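You operate a simulated robot arm through the tools that you are given. There is no shell and no other tool. Be economical: measure what you need, move in short steps, check, and stop when the job is done.

The job below is to be done with a simulated robot arm. You get a single attempt, and the scene is never put back.

## Task
Zero the height gauge with the cylinder that the blue tag names.
Fine: knob to the cylinder's figure, blue key, cylinder back in the grey tray.

Only the result counts: the job must be done as asked and must still hold three seconds after the hand-in. Knocking over, shifting, dropping, spilling or breaking anything else fails it.

## Robot
A 5-joint arm with a two-finger parallel gripper, fixed in place. Base frame: the origin is at the foot of the arm, x ahead of it, y to its left, z up. Readings come in mm, degrees, newtons and seconds.
With the tool pointing down near the work surface it reaches from about 260 to 600 mm from the base axis. Its first joint turns from -66.0 to 66.0 degrees. The tool tilts only in the upright plane through the base axis and itself; it spins freely about its own axis. Payload 1.57 kg.
The TCP is the grasp point between the finger pads, 30 mm short of the fingertips. In the tool frame z runs along the fingers and y along their closing line. Largest opening 80 mm; finger width 17, thickness 12; the body of the gripper, 40 by 82 mm, starts 80 mm behind the TCP.
Orientation is that of the tool frame in the base frame, as a unit quaternion [w, x, y, z]. With the fingers straight down and closing along the base's y, the tool's x points along the base's -x, its y along +y and its z along -z.

## Interface
- The arm moves only by the tool servo_tool. Its argument "series" is a list that holds one entry, the list of rows, each a list of 7 numbers: the shift along the tool's x, y, z in units of 50 mm (1.0 is 50 mm), then the turn, a rotation vector about the tool's x, y, z in units of 5 degrees (1.0 is 5 degrees), then the finger opening in mm, from 0 to 80. In form: [[[tx, ty, tz, wx, wy, wz, fingers], ...]]. A call has 1 to 10 rows; each row shifts and turns the commanded pose from where the row before left it, along the tool's axes as they then stand. A call with a number of a shift or a turn outside -1 to 1 is refused whole. A row lasts 0.2 s, in which the tool goes at most 50 mm and 8.6 degrees; a call with a longer step from one row to the next is refused whole, and so is a gripper value outside its range. Where a pose cannot be reached the arm comes as near as it can. A force on the tool above 40 N (or 10 N above the force at the start of the call, whichever is more), or a blocked arm, ends the call early, and 0.2 s more pass. Each finger travels about 153 mm/s and halts on what it meets, pressing with about 43 N; the grip force reading is that of the motor and also rises with nothing between the fingers. The clock runs only during rows and for 0.2 s after the last one: add rows that do not move to give the fingers time. It gives the time, the measured TCP pose, the force on the tool (base axes), the opening and the grip force at its end, in the units of the frame above (readings bear some noise).
- Cameras (640 x 400 px; columns grow to the right, rows downward): "scene" is fixed at [30.4, 388.6, 523.1]; the picture's right is [-0.82, -0.57, 0.00], its down [-0.34, 0.49, -0.80] and it looks along [0.46, -0.66, -0.59] (base axes); focal length 232 px, centre (320, 200). "wrist" rides on the gripper at [-32, 0, -78] in the tool frame; the picture's right is [0.00, -1.00, 0.00], its down [0.97, 0.00, -0.24] and it looks along [0.24, 0.00, 0.97] (tool axes); focal length 218 px, centre (320, 200). There is no depth. A picture from a camera that has moved, and an enlarged one, comes with that camera's place and axes in the base frame and with its lens.
- grab_frame(camera): a new picture of that camera. The clock stands still meanwhile.
- zoom(camera, box): a new picture of the part [left, top, right, bottom] of that camera's present view, enlarged. The clock stands still meanwhile.
- sign_off(): hands the job in; it is judged then, once.

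Work in short steps. Places have to be worked out from the pictures, the camera data and where the tool is seen: move nearer, look again, correct. Check each grasp and each placing, and mend what went wrong. You have 120 turns and 76 pictures in all, those below and enlarged ones among them. Open the gripper and draw the arm clear of the work before you hand the job in, unless the task says otherwise; then end with one line.

The tools are called after "Call:" as a command line: name --argument value ..., lists and objects as JSON in quotes. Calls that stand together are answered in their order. servo_tool: Moves the arm, as the interface text tells. Its arguments: {"type":"object","properties":{"series":{"type":"array","items":{"type":"array","items":{"type":"array","items":{"type":"number"}}}}},"required":["series"]} The other tools are called the same way: grab_frame (camera) takes a picture; zoom (camera, box) takes an enlarged picture of a part of a camera's view; sign_off () hands the job in.

At the start:

```text
t: 0.0
position: [359.8, -59.6, 385.3]
tcp_rot: [0.0, 0.0, 1.0, -0.001]
wrist_force: [0.5, 0.0, -0.6]
grip_width: 79.9
grip_force: 0.0
```

scene: 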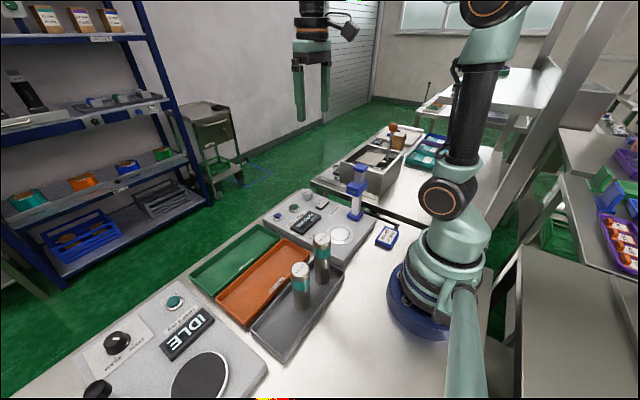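
wrist: 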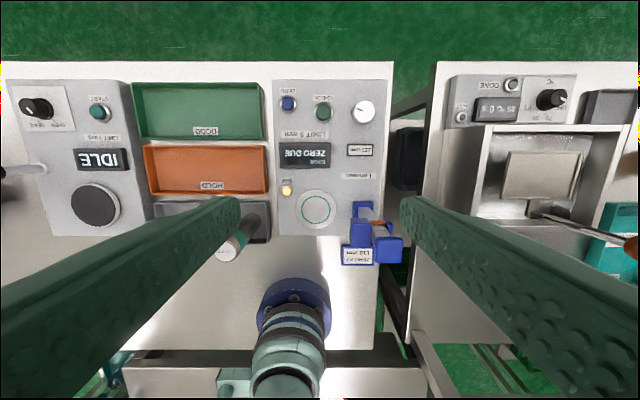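

I see two stations; the gauge (ZERO DUE display) is in the middle, with a blue tag by the blue gauge stand. I'll zoom in on the text.

Call:
zoom --camera "wrist" --box '[270, 70, 410, 270]'

Call:
zoom --camera "scene" --box '[240, 150, 420, 350]'

```text
2.00 times, centred on (340, 170) of wrist
camera zoom: at [393.2, -59.8, 462.8], right [0.0, -1.0, 0.0], down [-0.97, 0.0, 0.24], along [-0.24, 0.0, -0.97], focal length 436 px, centre (280, 260)
```

zoom: 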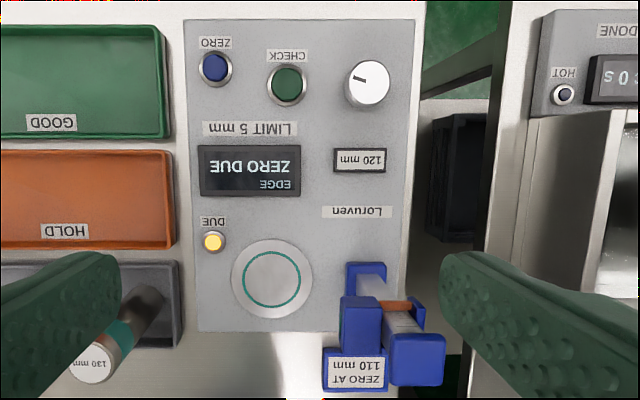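

```text
2.00 times, centred on (330, 250) of scene
camera zoom: at [30.4, 388.6, 523.1], right [-0.82, -0.57, 0.0], down [-0.34, 0.49, -0.8], along [0.46, -0.66, -0.59], focal length 465 px, centre (300, 100)
```

zoom: 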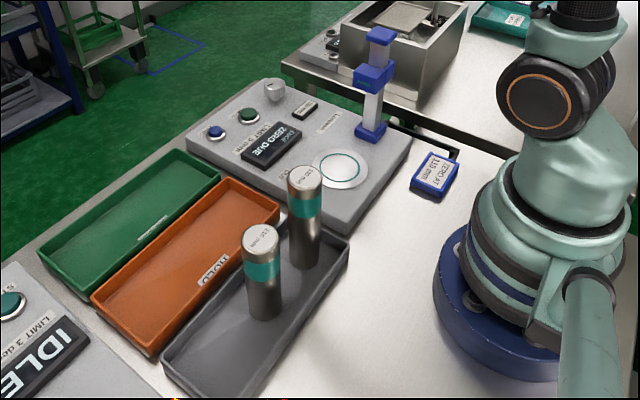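

The tag reads 110 or 115, and the cylinder tops carry figures; I zoom closer on each.

Call:
zoom --camera "wrist" --box '[340, 242, 380, 267]'

Call:
zoom --camera "scene" --box '[284, 225, 340, 285]'

Call:
zoom --camera "scene" --box '[370, 220, 410, 250]'

```text
16.00 times, centred on (360, 254) of wrist
camera zoom: at [393.2, -59.8, 462.8], right [0.0, -1.0, 0.0], down [-0.97, 0.0, 0.24], along [-0.24, 0.0, -0.97], focal length 3492 px, centre (-320, -672)
```

zoom: 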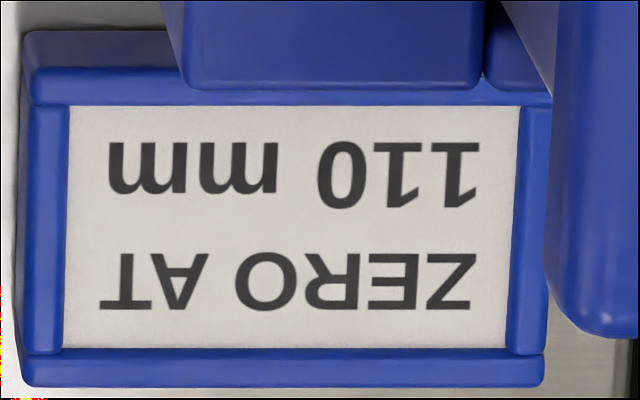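

```text
6.67 times, centred on (312, 255) of scene
camera zoom: at [30.4, 388.6, 523.1], right [-0.82, -0.57, 0.0], down [-0.34, 0.49, -0.8], along [0.46, -0.66, -0.59], focal length 1550 px, centre (373, -167)
```

zoom: 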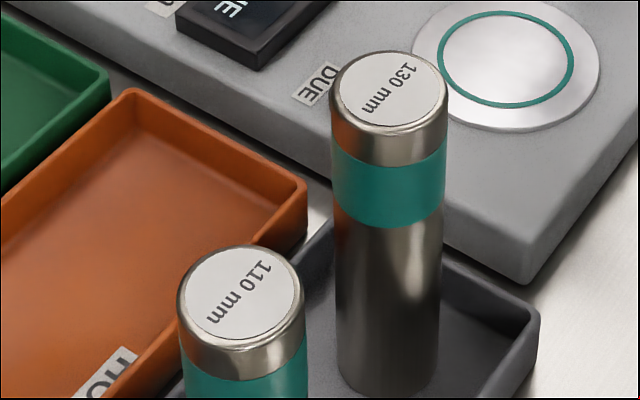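

```text
13.33 times, centred on (390, 235) of scene
camera zoom: at [30.4, 388.6, 523.1], right [-0.82, -0.57, 0.0], down [-0.34, 0.49, -0.8], along [0.46, -0.66, -0.59], focal length 3100 px, centre (-613, -267)
```

zoom: 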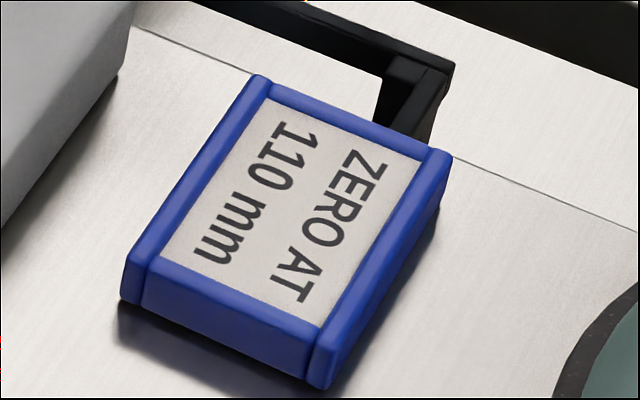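

Job: 110 mm cylinder at about (232,170), plate at (266,-52, z≈32), blue key near (468,-2), knob near (453,-138) showing 120 mm. First I go above the knob and look.

Call:
servo_tool --series '[[[-0.31, -0.262, 0.717, 0, 0, 0, 80], [-0.31, -0.262, 0.717, 0, 0, 0, 80], [-0.31, -0.262, 0.717, 0, 0, 0, 80], [-0.31, -0.262, 0.717, 0, 0, 0, 70], [-0.31, -0.262, 0.717, 0, 0, 0, 70], [-0.31, -0.262, 0.717, 0, 0, 0, 70], [0, 0, 0, 0, 0, 0, 70]]]'

Call:
grab_frame --camera "wrist"

Call:
grab_frame --camera "scene"

```text
t: 1.6
position: [452.2, -138.6, 165.9]
tcp_rot: [0.0, 0.0, 1.0, 0.0]
wrist_force: [-0.2, 0.0, 0.1]
grip_width: 70.1
grip_force: 0.0
```

```text
68 pictures are left
camera wrist: at [485.5, -139.3, 245.2], right [0.0, -1.0, 0.0], down [-0.97, 0.0, 0.24], along [-0.24, 0.0, -0.97], focal length 218 px, centre (320, 200)
```

wrist: 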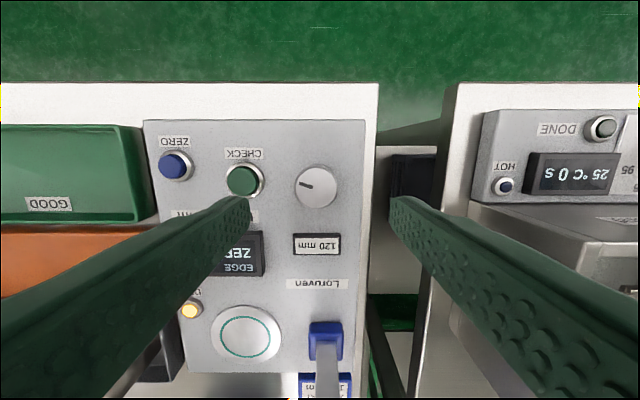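

```text
67 pictures are left
```

scene: 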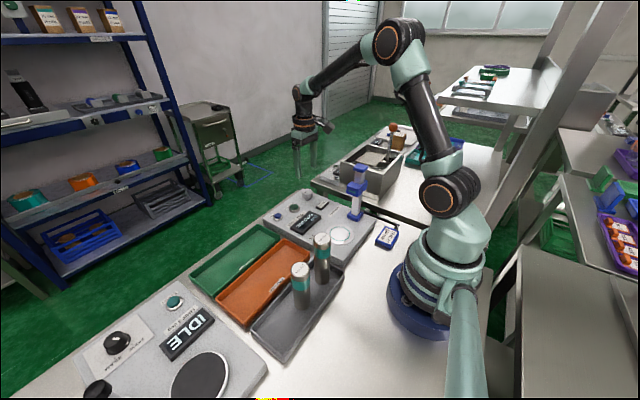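

Knob is near (449.5,-136), about 36 mm across. I zoom to see its height and marks.

Call:
zoom --camera "wrist" --box '[256, 140, 376, 260]'

Call:
zoom --camera "scene" --box '[265, 160, 385, 260]'

```text
3.33 times, centred on (316, 200) of wrist
camera zoom: at [485.5, -139.3, 245.2], right [0.0, -1.0, 0.0], down [-0.97, 0.0, 0.24], along [-0.24, 0.0, -0.97], focal length 728 px, centre (333, 200)
```

zoom: 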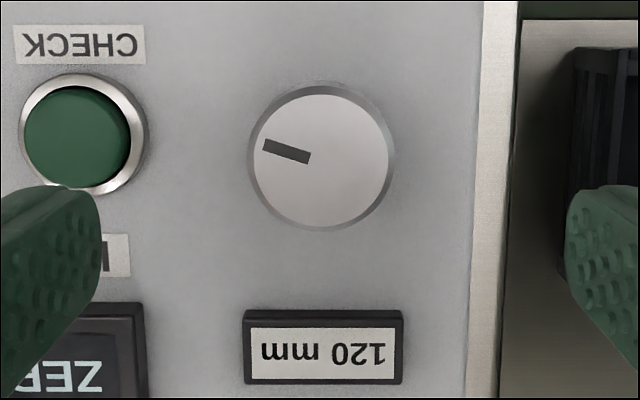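

```text
4.00 times, centred on (325, 210) of scene
camera zoom: at [30.4, 388.6, 523.1], right [-0.82, -0.57, 0.0], down [-0.34, 0.49, -0.8], along [0.46, -0.66, -0.59], focal length 930 px, centre (300, 160)
```

zoom: 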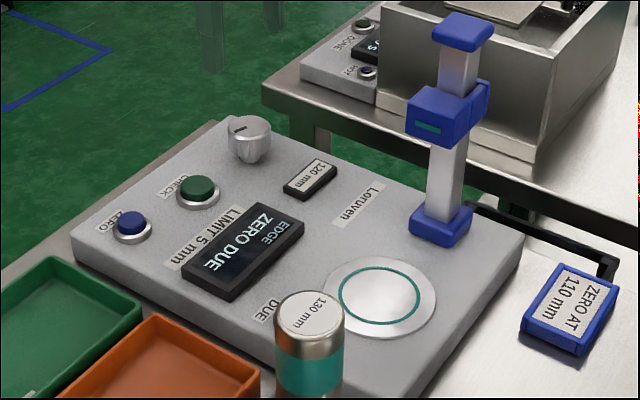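

Knob top is about 33 mm wide and 20+ mm tall at (450,-137.5). I lower with a 56 mm opening so the fingertips end near z≈40.

Call:
servo_tool --series '[[[0.04, 0.02, 0.5, 0, 0, 0, 56], [0, 0, 0.5, 0, 0, 0, 56], [0, 0, 0.5, 0, 0, 0, 56], [0, 0, 0.42, 0, 0, 0, 56], [0, 0, 0, 0, 0, 0, 56]]]'

Call:
grab_frame --camera "wrist"

Call:
zoom --camera "scene" --box '[265, 160, 355, 220]'

```text
t: 2.8
position: [451.7, -136.7, 72.6]
tcp_rot: [0.0, 0.0, 1.0, 0.0]
wrist_force: [0.0, -1.4, -0.1]
grip_width: 56.1
grip_force: 0.0
```

```text
64 pictures are left
camera wrist: at [483.4, -137.8, 150.6], right [0.0, -1.0, 0.0], down [-0.97, 0.0, 0.24], along [-0.24, 0.0, -0.97], focal length 218 px, centre (320, 200)
```

wrist: 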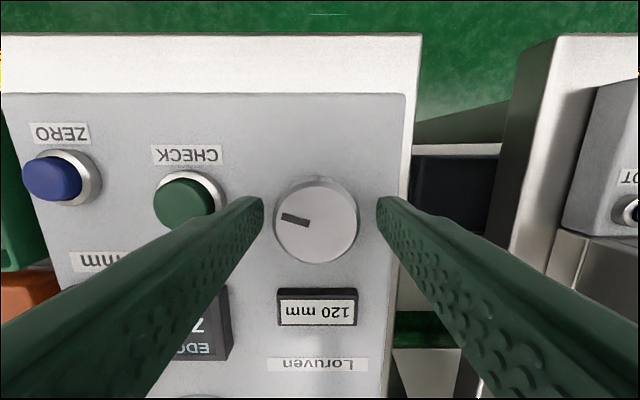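

```text
6.67 times, centred on (310, 190) of scene
camera zoom: at [30.4, 388.6, 523.1], right [-0.82, -0.57, 0.0], down [-0.34, 0.49, -0.8], along [0.46, -0.66, -0.59], focal length 1550 px, centre (387, 267)
```

zoom: 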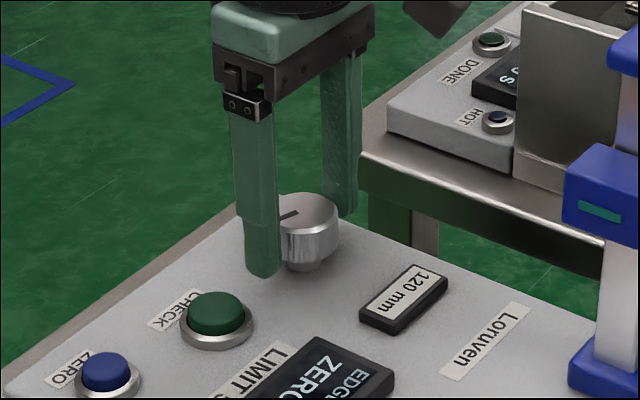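

The fingers straddle the knob. I close gently and then turn 10° counterclockwise (from above) to learn the scale.

Call:
servo_tool --series '[[[0, 0, 0, 0, 0, 0, 44], [0, 0, 0, 0, 0, 0, 30], [0, 0, 0, 0, 0, 0, 30], [0, 0, 0, 0, 0, -1, 30], [0, 0, 0, 0, 0, -1, 30], [0, 0, 0, 0, 0, 0, 30]]]'

Call:
zoom --camera "wrist" --box '[240, 150, 400, 350]'

```text
t: 4.2
position: [450.8, -135.1, 72.3]
tcp_rot: [0.0, -0.088, 0.996, -0.001]
wrist_force: [-2.0, 10.2, -1.7]
grip_width: 39.3
grip_force: 5.9
```

```text
2.00 times, centred on (320, 250) of wrist
camera zoom: at [483.3, -131.2, 150.6], right [0.18, -0.98, 0.0], down [-0.96, -0.17, 0.24], along [-0.24, -0.04, -0.97], focal length 436 px, centre (320, 100)
```

zoom: 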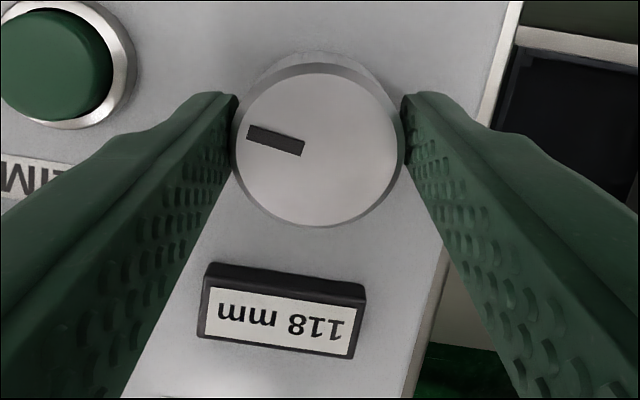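

Turning that way gives 118: about 5°/mm. I turn another 35°, easing y slightly to relieve the 10 N side force.

Call:
servo_tool --series '[[[0, 0.03, 0, 0, 0, -1, 30], [0, 0, 0, 0, 0, -1, 30], [0, 0, 0, 0, 0, -1, 30], [0, 0, 0, 0, 0, -1, 30], [0, 0, 0, 0, 0, -1, 30], [0, 0, 0, 0, 0, -1, 30], [0, 0, 0, 0, 0, -1, 30], [0, 0, 0, 0, 0, 0, 30]]]'

Call:
grab_frame --camera "wrist"

```text
t: 6.0
position: [452.0, -134.2, 73.0]
tcp_rot: [-0.001, -0.384, 0.923, 0.0]
wrist_force: [-4.9, 9.7, -12.6]
grip_width: 37.6
grip_force: 43.7
```

```text
61 pictures are left
camera wrist: at [474.2, -112.8, 150.7], right [0.71, -0.71, 0.0], down [-0.68, -0.69, 0.24], along [-0.17, -0.17, -0.97], focal length 218 px, centre (320, 200)
```

wrist: 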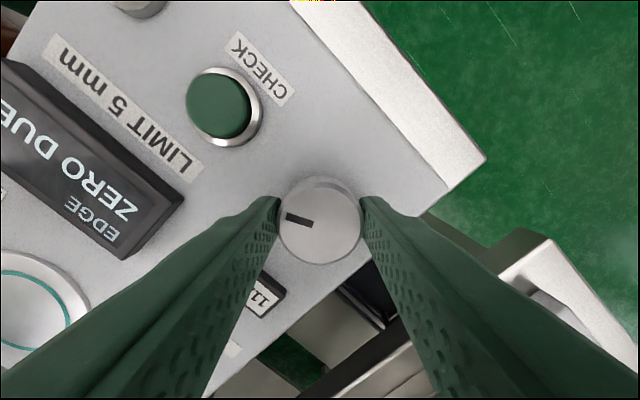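

The display is half hidden here; I check it with the scene camera.

Call:
zoom --camera "scene" --box '[294, 182, 354, 222]'

```text
10.00 times, centred on (324, 202) of scene
camera zoom: at [30.5, 388.6, 523.1], right [-0.82, -0.57, 0.0], down [-0.34, 0.49, -0.8], along [0.46, -0.66, -0.59], focal length 2325 px, centre (280, 180)
```

zoom: 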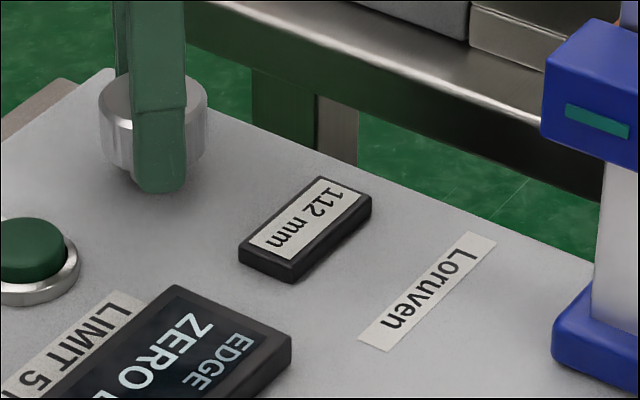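

It shows 112. I turn another 10°.

Call:
servo_tool --series '[[[0, 0, 0, 0, 0, -1, 30], [0, 0, 0, 0, 0, -1, 30], [0, 0, 0, 0, 0, 0, 30]]]'

Call:
zoom --camera "scene" --box '[294, 182, 354, 222]'

```text
t: 6.8
position: [450.9, -133.4, 72.3]
tcp_rot: [-0.001, -0.462, 0.887, 0.001]
wrist_force: [-9.3, 7.5, -13.8]
grip_width: 37.6
grip_force: 43.5
```

```text
10.00 times, centred on (324, 202) of scene
camera zoom: at [30.5, 388.6, 523.1], right [-0.82, -0.57, 0.0], down [-0.34, 0.49, -0.8], along [0.46, -0.66, -0.59], focal length 2325 px, centre (280, 180)
```

zoom: 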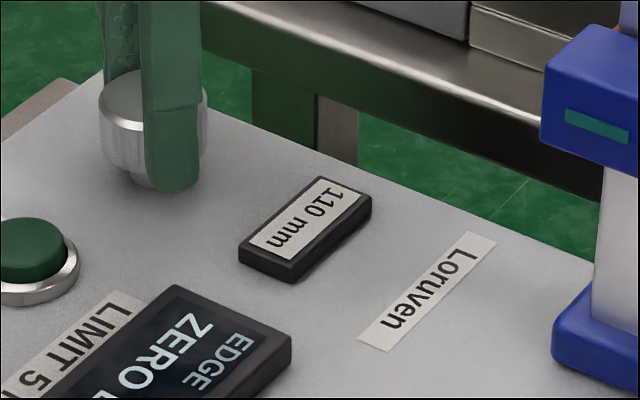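

It shows 110. I release and lift straight up, then recheck the display.

Call:
servo_tool --series '[[[0, 0, 0, 0, 0, 0, 44], [0, 0, 0, 0, 0, 0, 56], [0, 0, 0, 0, 0, 0, 56], [0, 0, -0.5, 0, 0, 0, 56], [0, 0, -1, 0, 0, 0, 56], [0, 0, -1, 0, 0, 0, 56], [0, 0, 0, 0, 0, 0, 56]]]'

Call:
zoom --camera "scene" --box '[265, 160, 355, 240]'

```text
t: 8.4
position: [449.5, -135.7, 199.8]
tcp_rot: [0.0, -0.461, 0.887, 0.0]
wrist_force: [0.7, -0.2, -0.7]
grip_width: 56.0
grip_force: 0.1
```

```text
5.00 times, centred on (310, 200) of scene
camera zoom: at [30.4, 388.6, 523.1], right [-0.82, -0.57, 0.0], down [-0.34, 0.49, -0.8], along [0.46, -0.66, -0.59], focal length 1162 px, centre (370, 200)
```

zoom: 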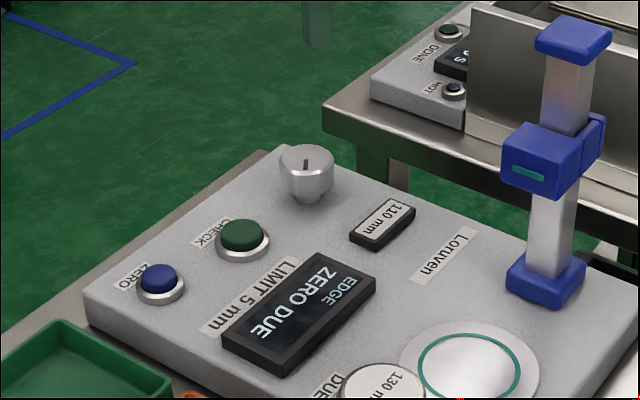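

110 holds, and the pointer turned. Now I spin back 55° while rising, then travel to above the 110 cylinder.

Call:
servo_tool --series '[[[0, 0, -0.16, 0, 0, 1, 56], [0, 0, -0.16, 0, 0, 1, 56], [0, 0, -0.16, 0, 0, 1, 56], [0, 0, -0.16, 0, 0, 1, 56], [0, 0, -0.16, 0, 0, 1, 56], [0, 0, -0.16, 0, 0, 1, 56], [0, 0, -0.16, 0, 0, 1, 56], [0, 0, -0.16, 0, 0, 1, 56], [0, 0, -0.16, 0, 0, 1, 56], [0, 0, -0.16, 0, 0, 1, 56]]]'

Call:
servo_tool --series '[[[0, 0, 0, 0, 0, 1, 60], [0.484, 0.678, 0, 0, 0, 0, 60], [0.484, 0.678, 0, 0, 0, 0, 60], [0.484, 0.678, 0, 0, 0, 0, 60], [0.484, 0.678, 0, 0, 0, 0, 60], [0.484, 0.678, 0, 0, 0, 0, 60], [0.484, 0.678, 0, 0, 0, 0, 60], [0.484, 0.678, 0, 0, 0, 0, 60], [0.484, 0.678, 0, 0, 0, 0, 60], [0.484, 0.678, 0, 0, 0, 0, 60]]]'

Call:
grab_frame --camera "wrist"

```text
t: 10.6
position: [451.2, -134.5, 279.3]
tcp_rot: [0.0, -0.043, 0.999, 0.0]
wrist_force: [1.0, 0.5, -0.6]
grip_width: 55.9
grip_force: 0.0
```

```text
t: 12.8
position: [232.6, 170.9, 279.7]
tcp_rot: [0.0, -0.001, 1.0, 0.0]
wrist_force: [0.6, 1.0, 0.1]
grip_width: 59.9
grip_force: 0.1
```

```text
57 pictures are left
camera wrist: at [265.7, 170.3, 357.5], right [0.0, -1.0, 0.0], down [-0.97, 0.0, 0.24], along [-0.24, 0.0, -0.97], focal length 218 px, centre (320, 200)
```

wrist: 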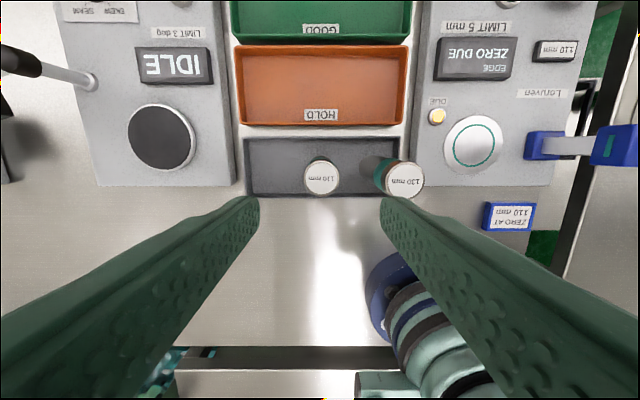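

The 110 cylinder is centred under the TCP at about (232.5,169.3). I lower to z≈98 and look before closing.

Call:
servo_tool --series '[[[0, -0.03, 0.8, 0, 0, 0, 60], [0, 0, 0.8, 0, 0, 0, 60], [0, 0, 0.7, 0, 0, 0, 60], [0, 0, 0.7, 0, 0, 0, 60], [0, 0, 0.64, 0, 0, 0, 60], [0, 0, 0, 0, 0, 0, 60]]]'

Call:
grab_frame --camera "wrist"

Call:
zoom --camera "scene" --box '[240, 200, 400, 360]'

```text
t: 14.2
position: [234.7, 169.0, 98.1]
tcp_rot: [0.0, 0.0, 1.0, 0.0]
wrist_force: [0.1, -0.4, 0.3]
grip_width: 60.2
grip_force: 0.2
```

```text
56 pictures are left
camera wrist: at [267.2, 168.2, 176.1], right [0.0, -1.0, 0.0], down [-0.97, 0.0, 0.24], along [-0.24, 0.0, -0.97], focal length 218 px, centre (320, 200)
```

wrist: 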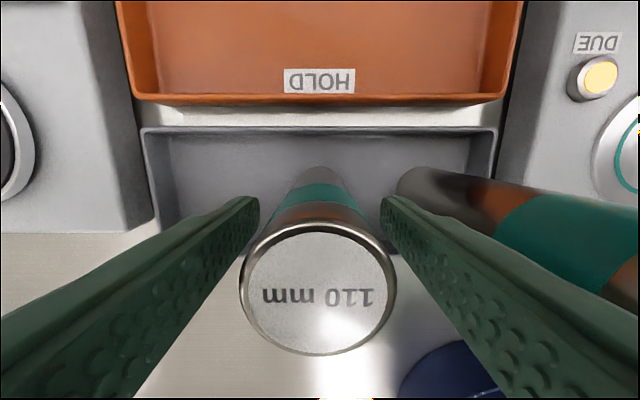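

```text
2.50 times, centred on (320, 280) of scene
camera zoom: at [30.4, 388.6, 523.1], right [-0.82, -0.57, 0.0], down [-0.34, 0.49, -0.8], along [0.46, -0.66, -0.59], focal length 581 px, centre (320, 0)
```

zoom: 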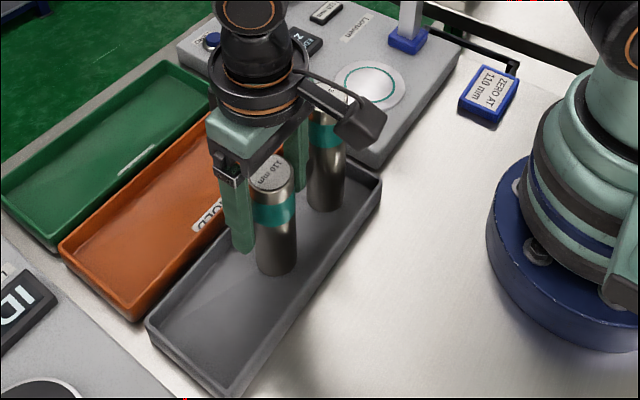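

The cylinder's top is at about (233,169,z≈130), between the fingers. I close and check.

Call:
servo_tool --series '[[[0.02, 0, 0, 0, 0, 0, 46], [0, 0, 0, 0, 0, 0, 30], [0, 0, 0, 0, 0, 0, 30], [0, 0, 0, 0, 0, 0, 30]]]'

```text
t: 15.2
position: [233.7, 168.9, 97.8]
tcp_rot: [-0.001, 0.0, 1.0, 0.0]
wrist_force: [0.4, -0.2, -0.8]
grip_width: 38.6
grip_force: 42.4
```

Gripped at 38.6 mm. I lift 150 mm and carry outward and over toward the plate on an arc away from the base.

Call:
servo_tool --series '[[[0, 0, -0.5, 0, 0, 0, 30], [0, 0, -0.9, 0, 0, 0, 30], [0, 0, -0.9, 0, 0, 0, 30], [0, 0, -0.8, 0, 0, 0, 30], [0, 0, 0, 0, 0, 0, 30]]]'

Call:
servo_tool --series '[[[-0.6, -0.4, 0, 0, 0, 0, 30], [-0.6, -0.4, 0, 0, 0, 0, 30], [-0.4, -0.6, 0, 0, 0, 0, 30], [0, -0.75, 0, 0, 0, 0, 30], [0, -0.75, 0, 0, 0, 0, 30], [0, -0.75, 0, 0, 0, 0, 30], [0.25, -0.4, 0, 0, 0, 0, 30], [0.4, -0.35, 0, 0, 0, 0, 30], [0.3, 0, 0, 0, 0, 0, 30], [0, 0, 0, 0, 0, 0, 30]]]'

Call:
grab_frame --camera "wrist"

Call:
zoom --camera "scene" --box '[240, 140, 400, 300]'

```text
t: 16.4
position: [231.5, 168.2, 252.1]
tcp_rot: [0.0, -0.001, 1.0, 0.0]
wrist_force: [0.3, 0.0, -5.0]
grip_width: 38.2
grip_force: 42.6
```

```text
t: 18.6
position: [265.1, -51.7, 251.9]
tcp_rot: [0.0, 0.0, 1.0, 0.0]
wrist_force: [0.2, -0.6, -4.3]
grip_width: 38.1
grip_force: 42.9
```

```text
54 pictures are left
camera wrist: at [298.3, -53.1, 328.7], right [0.0, -1.0, 0.0], down [-0.97, 0.0, 0.24], along [-0.24, 0.0, -0.97], focal length 218 px, centre (320, 200)
```

wrist: 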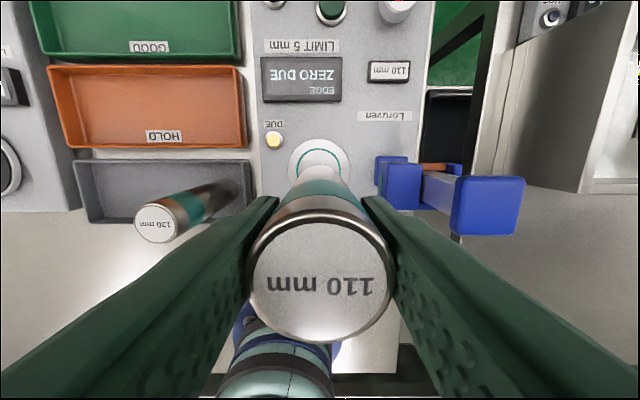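

```text
2.50 times, centred on (320, 220) of scene
camera zoom: at [30.4, 388.6, 523.1], right [-0.82, -0.57, 0.0], down [-0.34, 0.49, -0.8], along [0.46, -0.66, -0.59], focal length 581 px, centre (320, 150)
```

zoom: 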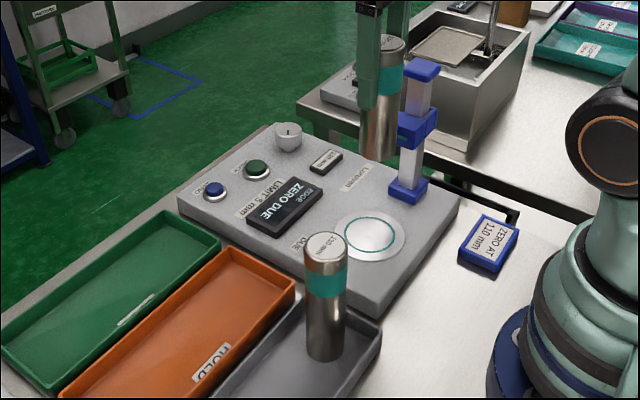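

Plate centre estimates agree on about (269.5,-52). I shift +4 mm in x and lower to z≈122, leaving an expected gap of about 12 mm.

Call:
servo_tool --series '[[[-0.08, 0, 0.6, 0, 0, 0, 30], [0, 0, 0.7, 0, 0, 0, 30], [0, 0, 0.7, 0, 0, 0, 30], [0, 0, 0.6, 0, 0, 0, 30], [0, 0, 0, 0, 0, 0, 30]]]'

Call:
zoom --camera "scene" --box '[300, 170, 400, 270]'

```text
t: 19.8
position: [271.6, -51.3, 124.2]
tcp_rot: [0.003, 0.0, 1.0, -0.001]
wrist_force: [-2.7, -5.5, 34.3]
grip_width: 38.3
grip_force: 43.1
```

```text
4.00 times, centred on (350, 220) of scene
camera zoom: at [30.3, 388.6, 523.1], right [-0.82, -0.57, 0.0], down [-0.34, 0.49, -0.8], along [0.46, -0.66, -0.59], focal length 930 px, centre (200, 120)
```

zoom: 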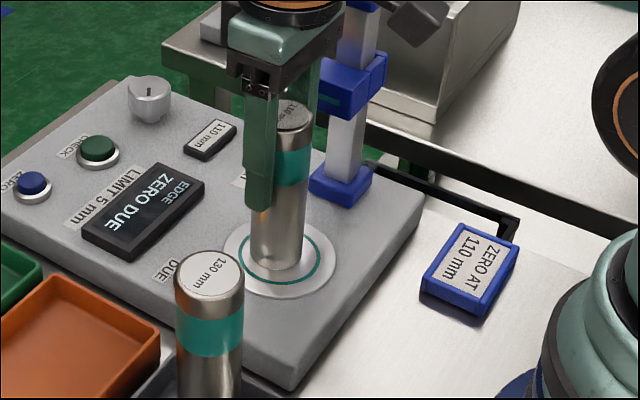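

It is already seated on the plate (34 N upward), inside the ring. I ease up 1.5 mm, then open.

Call:
servo_tool --series '[[[0, 0, -0.03, 0, 0, 0, 30], [0, 0, 0, 0, 0, 0, 30]]]'

```text
t: 20.4
position: [269.5, -50.6, 123.7]
tcp_rot: [0.0, -0.001, 1.0, 0.001]
wrist_force: [4.2, -2.3, 10.3]
grip_width: 38.3
grip_force: 42.5
```

Force is down to 10 N; I open and rise straight up.

Call:
servo_tool --series '[[[0, 0, -0.01, 0, 0, 0, 42], [0, 0, 0, 0, 0, 0, 58], [0, 0, 0, 0, 0, 0, 58], [0, 0, -0.4, 0, 0, 0, 58], [0, 0, -0.8, 0, 0, 0, 58], [0, 0, -0.8, 0, 0, 0, 58], [0, 0, -0.8, 0, 0, 0, 58], [0, 0, 0, 0, 0, 0, 58]]]'

Call:
zoom --camera "scene" --box '[265, 170, 385, 270]'

Call:
grab_frame --camera "wrist"

```text
t: 22.2
position: [268.1, -50.3, 265.8]
tcp_rot: [-0.001, 0.0, 1.0, 0.0]
wrist_force: [0.0, -0.6, -0.1]
grip_width: 57.9
grip_force: 0.0
```

```text
4.00 times, centred on (325, 220) of scene
camera zoom: at [30.4, 388.6, 523.1], right [-0.82, -0.57, 0.0], down [-0.34, 0.49, -0.8], along [0.46, -0.66, -0.59], focal length 930 px, centre (300, 120)
```

zoom: 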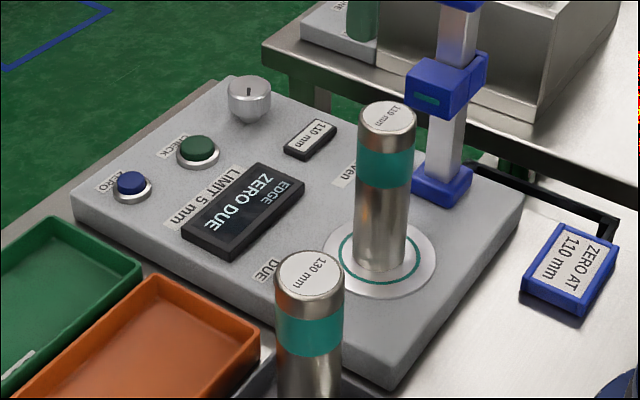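

```text
50 pictures are left
camera wrist: at [301.2, -52.2, 343.8], right [0.0, -1.0, 0.0], down [-0.97, 0.0, 0.24], along [-0.24, 0.0, -0.97], focal length 218 px, centre (320, 200)
```

wrist: 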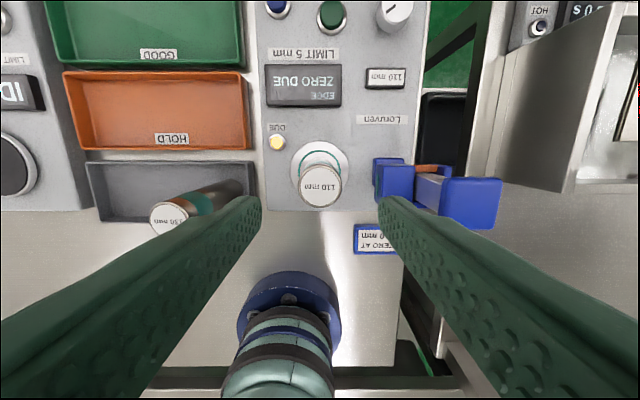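

The cylinder stands on the plate in the ring. Next I move above the blue key (about (468,-3.5)) with fingers closed and look.

Call:
servo_tool --series '[[[-0.667, 0.157, 0.1, 0, 0, 0, 58], [-0.667, 0.157, 0.3, 0, 0, 0, 30], [-0.667, 0.157, 0.3, 0, 0, 0, 10], [-0.667, 0.157, 0.3, 0, 0, 0, 0], [-0.667, 0.157, 0.3, 0, 0, 0, 0], [-0.667, 0.157, 0.4, 0, 0, 0, 0], [0, 0, 0, 0, 0, 0, 0]]]'

Call:
grab_frame --camera "wrist"

```text
t: 23.8
position: [469.7, -3.1, 178.4]
tcp_rot: [0.0, 0.0, 1.0, -0.001]
wrist_force: [0.4, 0.5, -0.1]
grip_width: 0.2
grip_force: 21.5
```

```text
49 pictures are left
camera wrist: at [503.4, -4.4, 255.7], right [0.0, -1.0, 0.0], down [-0.97, 0.0, 0.24], along [-0.24, 0.0, -0.97], focal length 218 px, centre (320, 200)
```

wrist: 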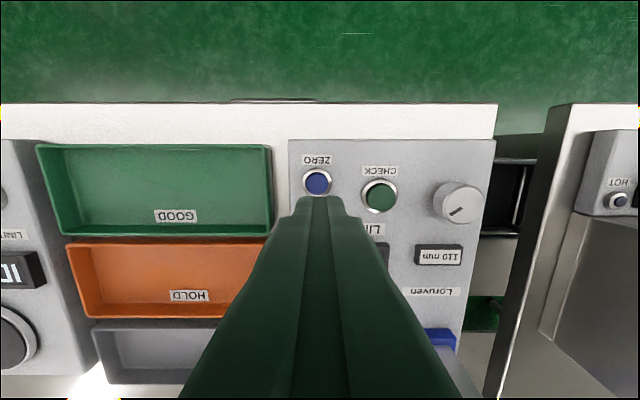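

The key is at about (469.3,-1.8), directly below. I descend to z≈86 and look at the gap.

Call:
servo_tool --series '[[[0, 0.02, 0.7, 0, 0, 0, 0], [0, 0, 0.7, 0, 0, 0, 0], [0, 0, 0.46, 0, 0, 0, 0], [0, 0, 0, 0, 0, 0, 0]]]'

Call:
zoom --camera "scene" --box '[250, 170, 350, 250]'

Call:
zoom --camera "wrist" --box '[270, 140, 390, 240]'

```text
t: 24.8
position: [470.3, -3.2, 84.3]
tcp_rot: [-0.001, 0.0, 1.0, 0.001]
wrist_force: [0.8, 0.8, 1.0]
grip_width: 0.0
grip_force: 22.0
```

```text
5.00 times, centred on (300, 210) of scene
camera zoom: at [30.4, 388.6, 523.1], right [-0.82, -0.57, 0.0], down [-0.34, 0.49, -0.8], along [0.46, -0.66, -0.59], focal length 1162 px, centre (420, 150)
```

zoom: 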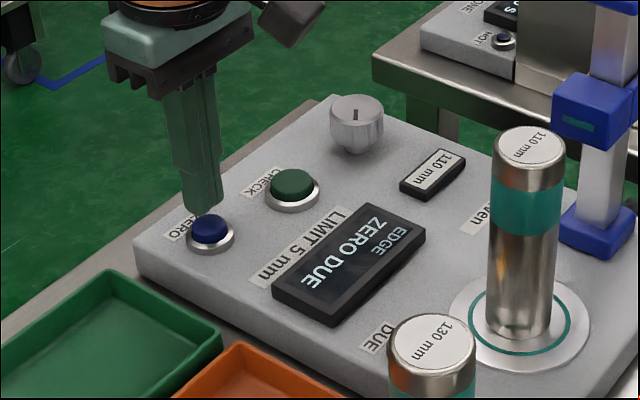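

```text
4.00 times, centred on (330, 190) of wrist
camera zoom: at [502.5, -3.9, 162.0], right [0.0, -1.0, 0.0], down [-0.97, 0.0, 0.24], along [-0.24, 0.0, -0.97], focal length 873 px, centre (280, 240)
```

zoom: 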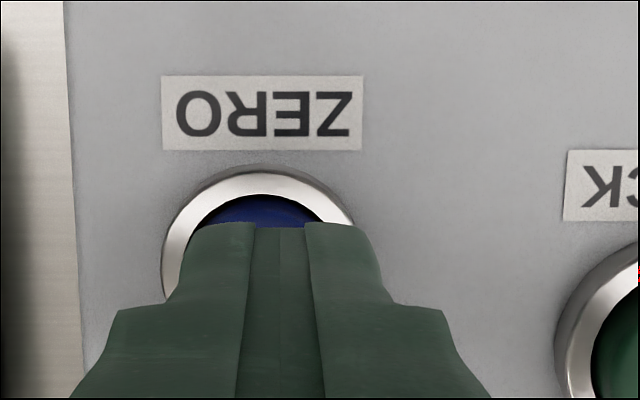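

Fingers are about 2 mm off in y. I shift and press down in small 2 mm steps.

Call:
servo_tool --series '[[[0, 0.04, 0, 0, 0, 0, 0], [0, 0, 0.04, 0, 0, 0, 0], [0, 0, 0.04, 0, 0, 0, 0], [0, 0, 0.04, 0, 0, 0, 0], [0, 0, 0.04, 0, 0, 0, 0]]]'

Call:
zoom --camera "scene" --box '[250, 170, 350, 250]'

```text
t: 26.0
position: [468.8, -0.9, 75.5]
tcp_rot: [0.0, 0.0, 1.0, -0.001]
wrist_force: [0.4, -1.0, -0.6]
grip_width: 0.0
grip_force: 21.2
```

```text
5.00 times, centred on (300, 210) of scene
camera zoom: at [30.4, 388.6, 523.1], right [-0.82, -0.57, 0.0], down [-0.34, 0.49, -0.8], along [0.46, -0.66, -0.59], focal length 1162 px, centre (420, 150)
```

zoom: 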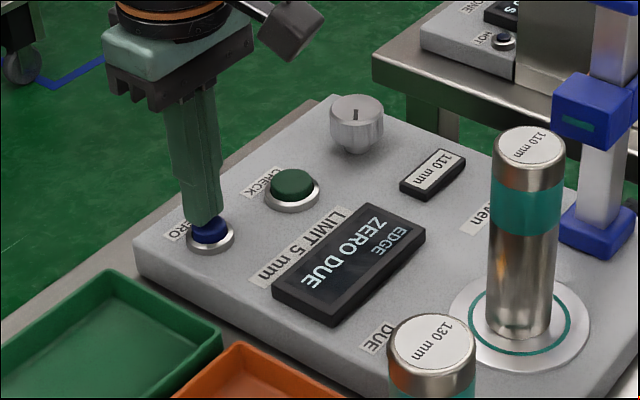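

No contact yet; I continue down in 1.5 mm steps.

Call:
servo_tool --series '[[[0, 0, 0.03, 0, 0, 0, 0], [0, 0, 0.03, 0, 0, 0, 0], [0, 0, 0.03, 0, 0, 0, 0], [0, 0, 0.03, 0, 0, 0, 0]]]'

Call:
zoom --camera "scene" --box '[250, 170, 350, 250]'

```text
t: 27.0
position: [468.6, -1.3, 70.9]
tcp_rot: [-0.001, 0.0, 1.0, 0.0]
wrist_force: [-0.8, -0.2, 2.3]
grip_width: 0.1
grip_force: 21.6
```

```text
5.00 times, centred on (300, 210) of scene
camera zoom: at [30.4, 388.6, 523.1], right [-0.82, -0.57, 0.0], down [-0.34, 0.49, -0.8], along [0.46, -0.66, -0.59], focal length 1162 px, centre (420, 150)
```

zoom: 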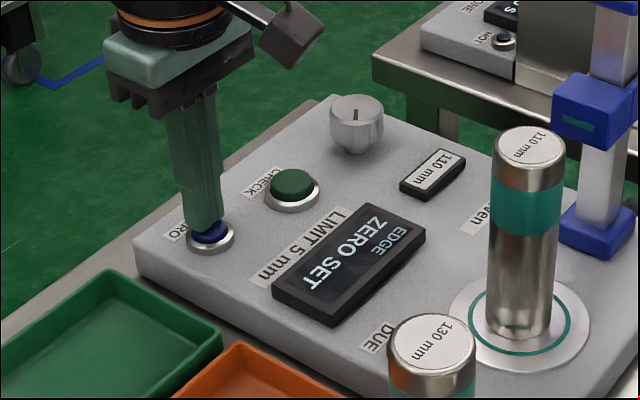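

The display now says ZERO SET. I rise, open, and go back above the cylinder.

Call:
servo_tool --series '[[[0, 0, -0.4, 0, 0, 0, 0], [0, 0, -0.9, 0, 0, 0, 0], [0, 0, -0.9, 0, 0, 0, 0], [0, 0, -0.9, 0, 0, 0, 0], [0, 0, -0.8, 0, 0, 0, 20], [0.8, -0.2, 0, 0, 0, 0, 40], [0.8, -0.2, 0, 0, 0, 0, 60], [0.8, -0.2, 0, 0, 0, 0, 60], [0.8, -0.2, 0, 0, 0, 0, 60], [0.8, -0.2, 0, 0, 0, 0, 60]]]'

Call:
grab_frame --camera "wrist"

Call:
zoom --camera "scene" --box '[265, 170, 385, 270]'

```text
t: 29.2
position: [270.3, -52.8, 266.9]
tcp_rot: [0.0, -0.001, 1.0, -0.001]
wrist_force: [0.7, -0.3, 0.0]
grip_width: 59.9
grip_force: 0.0
```

```text
44 pictures are left
camera wrist: at [302.8, -54.6, 345.7], right [0.0, -1.0, 0.0], down [-0.97, 0.0, 0.24], along [-0.24, 0.0, -0.97], focal length 218 px, centre (320, 200)
```

wrist: 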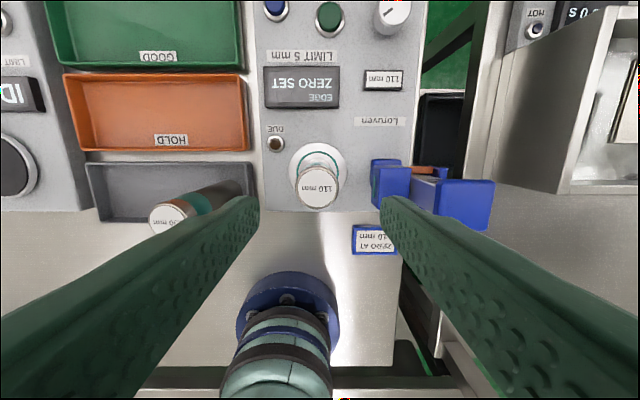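

```text
4.00 times, centred on (325, 220) of scene
camera zoom: at [30.5, 388.6, 523.1], right [-0.82, -0.57, 0.0], down [-0.34, 0.49, -0.8], along [0.46, -0.66, -0.59], focal length 930 px, centre (300, 120)
```

zoom: 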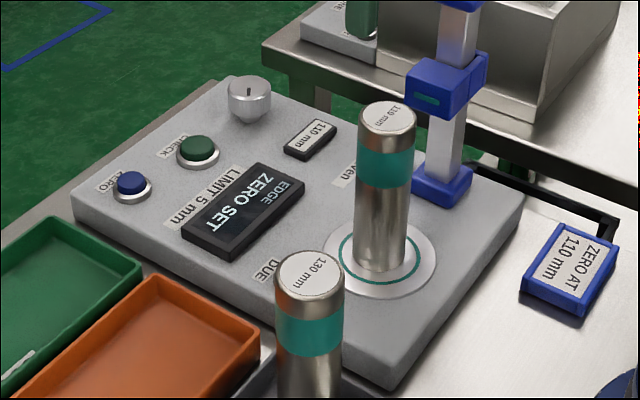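

The DUE lamp is off and zero is set. I lower to z≈125 and regrasp the cylinder.

Call:
servo_tool --series '[[[0.03, 0, 0.7, 0, 0, 0, 60], [0, 0, 0.8, 0, 0, 0, 60], [0, 0, 0.8, 0, 0, 0, 60], [0, 0, 0.54, 0, 0, 0, 60], [0, 0, 0, 0, 0, 0, 60], [0, 0, 0, 0, 0, 0, 46], [0, 0, 0, 0, 0, 0, 30], [0, 0, 0, 0, 0, 0, 30], [0, 0, 0, 0, 0, 0, 30]]]'

```text
t: 31.2
position: [266.8, -52.9, 121.8]
tcp_rot: [0.0, 0.0, 1.0, 0.0]
wrist_force: [-0.1, -0.2, -0.2]
grip_width: 38.5
grip_force: 43.3
```

Gripped. I lift 130 mm and retrace the arc to above the tray spot.

Call:
servo_tool --series '[[[0, 0, -0.4, 0, 0, 0, 30], [0, 0, -0.8, 0, 0, 0, 30], [0, 0, -0.8, 0, 0, 0, 30], [0, 0, -0.6, 0, 0, 0, 30], [0, 0, 0, 0, 0, 0, 30]]]'

Call:
servo_tool --series '[[[-0.3, 0, 0, 0, 0, 0, 30], [-0.4, 0.35, 0, 0, 0, 0, 30], [-0.25, 0.4, 0, 0, 0, 0, 30], [0, 0.75, 0, 0, 0, 0, 30], [0, 0.75, 0, 0, 0, 0, 30], [0, 0.75, 0, 0, 0, 0, 30], [0.4, 0.62, 0, 0, 0, 0, 30], [0.6, 0.42, 0, 0, 0, 0, 30], [0.62, 0.4, 0, 0, 0, 0, 30], [0, 0, 0, 0, 0, 0, 30]]]'

Call:
grab_frame --camera "wrist"

Call:
zoom --camera "scene" --box '[230, 180, 390, 360]'

```text
t: 32.4
position: [266.2, -51.1, 253.3]
tcp_rot: [0.0, 0.0, 1.0, 0.001]
wrist_force: [-0.7, -0.3, -3.8]
grip_width: 38.3
grip_force: 43.0
```

```text
t: 34.6
position: [235.3, 170.8, 253.8]
tcp_rot: [0.0, -0.001, 1.0, 0.001]
wrist_force: [0.1, 0.4, -4.1]
grip_width: 38.4
grip_force: 43.5
```

```text
42 pictures are left
camera wrist: at [267.8, 170.0, 332.4], right [0.0, -1.0, 0.0], down [-0.97, 0.0, 0.24], along [-0.24, 0.0, -0.97], focal length 218 px, centre (320, 200)
```

wrist: 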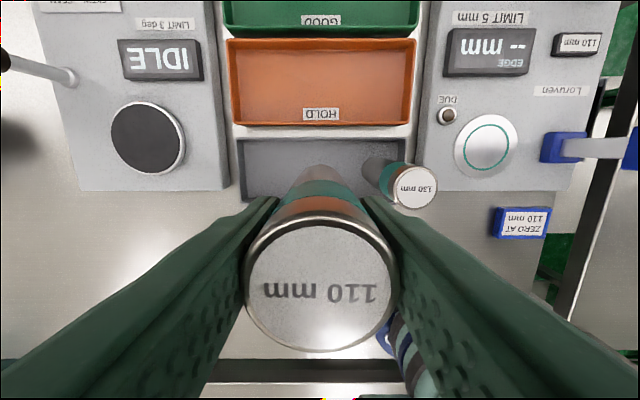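

```text
2.22 times, centred on (310, 270) of scene
camera zoom: at [30.4, 388.6, 523.1], right [-0.82, -0.57, 0.0], down [-0.34, 0.49, -0.8], along [0.46, -0.66, -0.59], focal length 517 px, centre (342, 44)
```

zoom: 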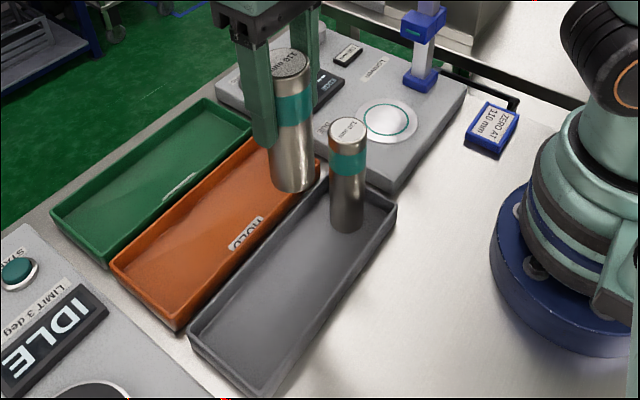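

Gauge shows "-- mm" with the plate empty. I lower to about z≈104, just above the tray floor.

Call:
servo_tool --series '[[[0.04, -0.02, 0.7, 0, 0, 0, 30], [0, 0, 0.8, 0, 0, 0, 30], [0, 0, 0.8, 0, 0, 0, 30], [0, 0, 0.66, 0, 0, 0, 30], [0, 0, 0, 0, 0, 0, 30]]]'

Call:
servo_tool --series '[[[0, 0, 0.03, 0, 0, 0, 30], [0, 0, 0.03, 0, 0, 0, 30], [0, 0, 0.02, 0, 0, 0, 30]]]'

```text
t: 35.8
position: [233.8, 167.1, 105.2]
tcp_rot: [0.0, -0.001, 1.0, 0.0]
wrist_force: [0.4, -0.2, -4.2]
grip_width: 38.5
grip_force: 43.0
```

```text
t: 36.6
position: [232.3, 168.6, 103.1]
tcp_rot: [0.001, 0.0, 1.0, 0.0]
wrist_force: [0.1, -0.2, -3.4]
grip_width: 38.2
grip_force: 43.4
```

Still hanging freely (-3.4 N); I creep down further in 1 mm steps.

Call:
servo_tool --series '[[[0, 0, 0.02, 0, 0, 0, 30], [0, 0, 0.02, 0, 0, 0, 30], [0, 0, 0.02, 0, 0, 0, 30]]]'

```text
t: 37.4
position: [231.5, 170.1, 100.4]
tcp_rot: [0.0, 0.0, 1.0, 0.0]
wrist_force: [1.0, -1.3, 0.4]
grip_width: 38.2
grip_force: 43.0
```

Force has gone from -3.4 to about 0: touching. One more half-millimetre step to confirm.

Call:
servo_tool --series '[[[0, 0, 0.01, 0, 0, 0, 30], [0, 0, 0, 0, 0, 0, 30]]]'

```text
t: 38.0
position: [231.3, 169.8, 99.7]
tcp_rot: [0.0, 0.0, 1.0, 0.0]
wrist_force: [-3.5, -7.1, 25.8]
grip_width: 38.1
grip_force: 43.2
```

Seated on the tray floor. I back off a touch, open, and rise.

Call:
servo_tool --series '[[[0, 0, -0.015, 0, 0, 0, 30], [0, 0, 0, 0, 0, 0, 42], [0, 0, 0, 0, 0, 0, 58], [0, 0, 0, 0, 0, 0, 58], [0, 0, -0.4, 0, 0, 0, 58], [0, 0, -0.8, 0, 0, 0, 58], [0, 0, -0.8, 0, 0, 0, 58], [0, 0, -0.8, 0, 0, 0, 58], [0, 0, -0.8, 0, 0, 0, 58], [0, 0, 0, 0, 0, 0, 58]]]'

Call:
servo_tool --series '[[[-0.7, 0, -0.4, 0, 0, 0, 70], [-0.7, 0, -0.4, 0, 0, 0, 70], [-0.7, 0, 0, 0, 0, 0, 70], [0, 0, 0, 0, 0, 0, 70]]]'

Call:
grab_frame --camera "wrist"

Call:
zoom --camera "scene" --box '[230, 180, 390, 360]'

```text
t: 40.2
position: [234.1, 168.5, 279.8]
tcp_rot: [0.0, -0.001, 1.0, -0.001]
wrist_force: [0.2, 0.5, -0.4]
grip_width: 58.1
grip_force: 0.0
```

```text
t: 41.2
position: [337.4, 170.1, 319.8]
tcp_rot: [0.0, 0.0, 1.0, 0.0]
wrist_force: [0.0, 0.3, -0.6]
grip_width: 70.1
grip_force: 0.0
```

```text
40 pictures are left
camera wrist: at [369.4, 168.3, 397.6], right [0.0, -1.0, 0.0], down [-0.97, 0.0, 0.24], along [-0.24, 0.0, -0.97], focal length 218 px, centre (320, 200)
```

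wrist: 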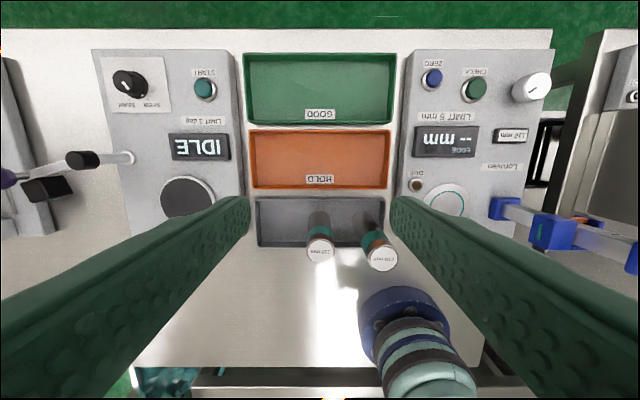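

```text
2.22 times, centred on (310, 270) of scene
camera zoom: at [30.4, 388.6, 523.1], right [-0.82, -0.57, 0.0], down [-0.34, 0.49, -0.8], along [0.46, -0.66, -0.59], focal length 517 px, centre (342, 44)
```

zoom: 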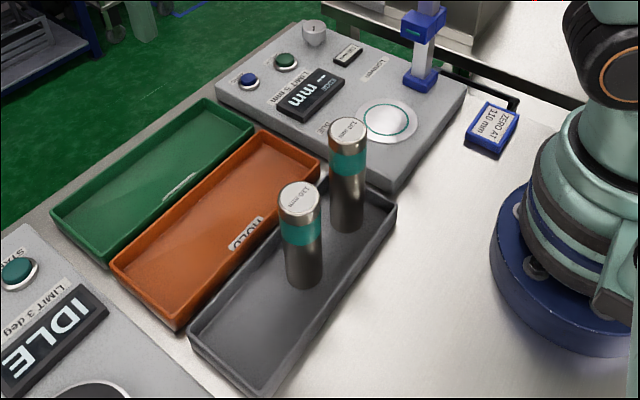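

Both cylinders stand upright in the grey tray, the zero is set, the DUE lamp is off, and the arm is clear with the gripper open. I hand in.

Call:
sign_off

```text
The job is handed in.
```

The height gauge is zeroed with the 110 mm cylinder: the knob is at 110 mm, the blue key gave "ZERO SET", and the cylinder is back upright in the grey tray.
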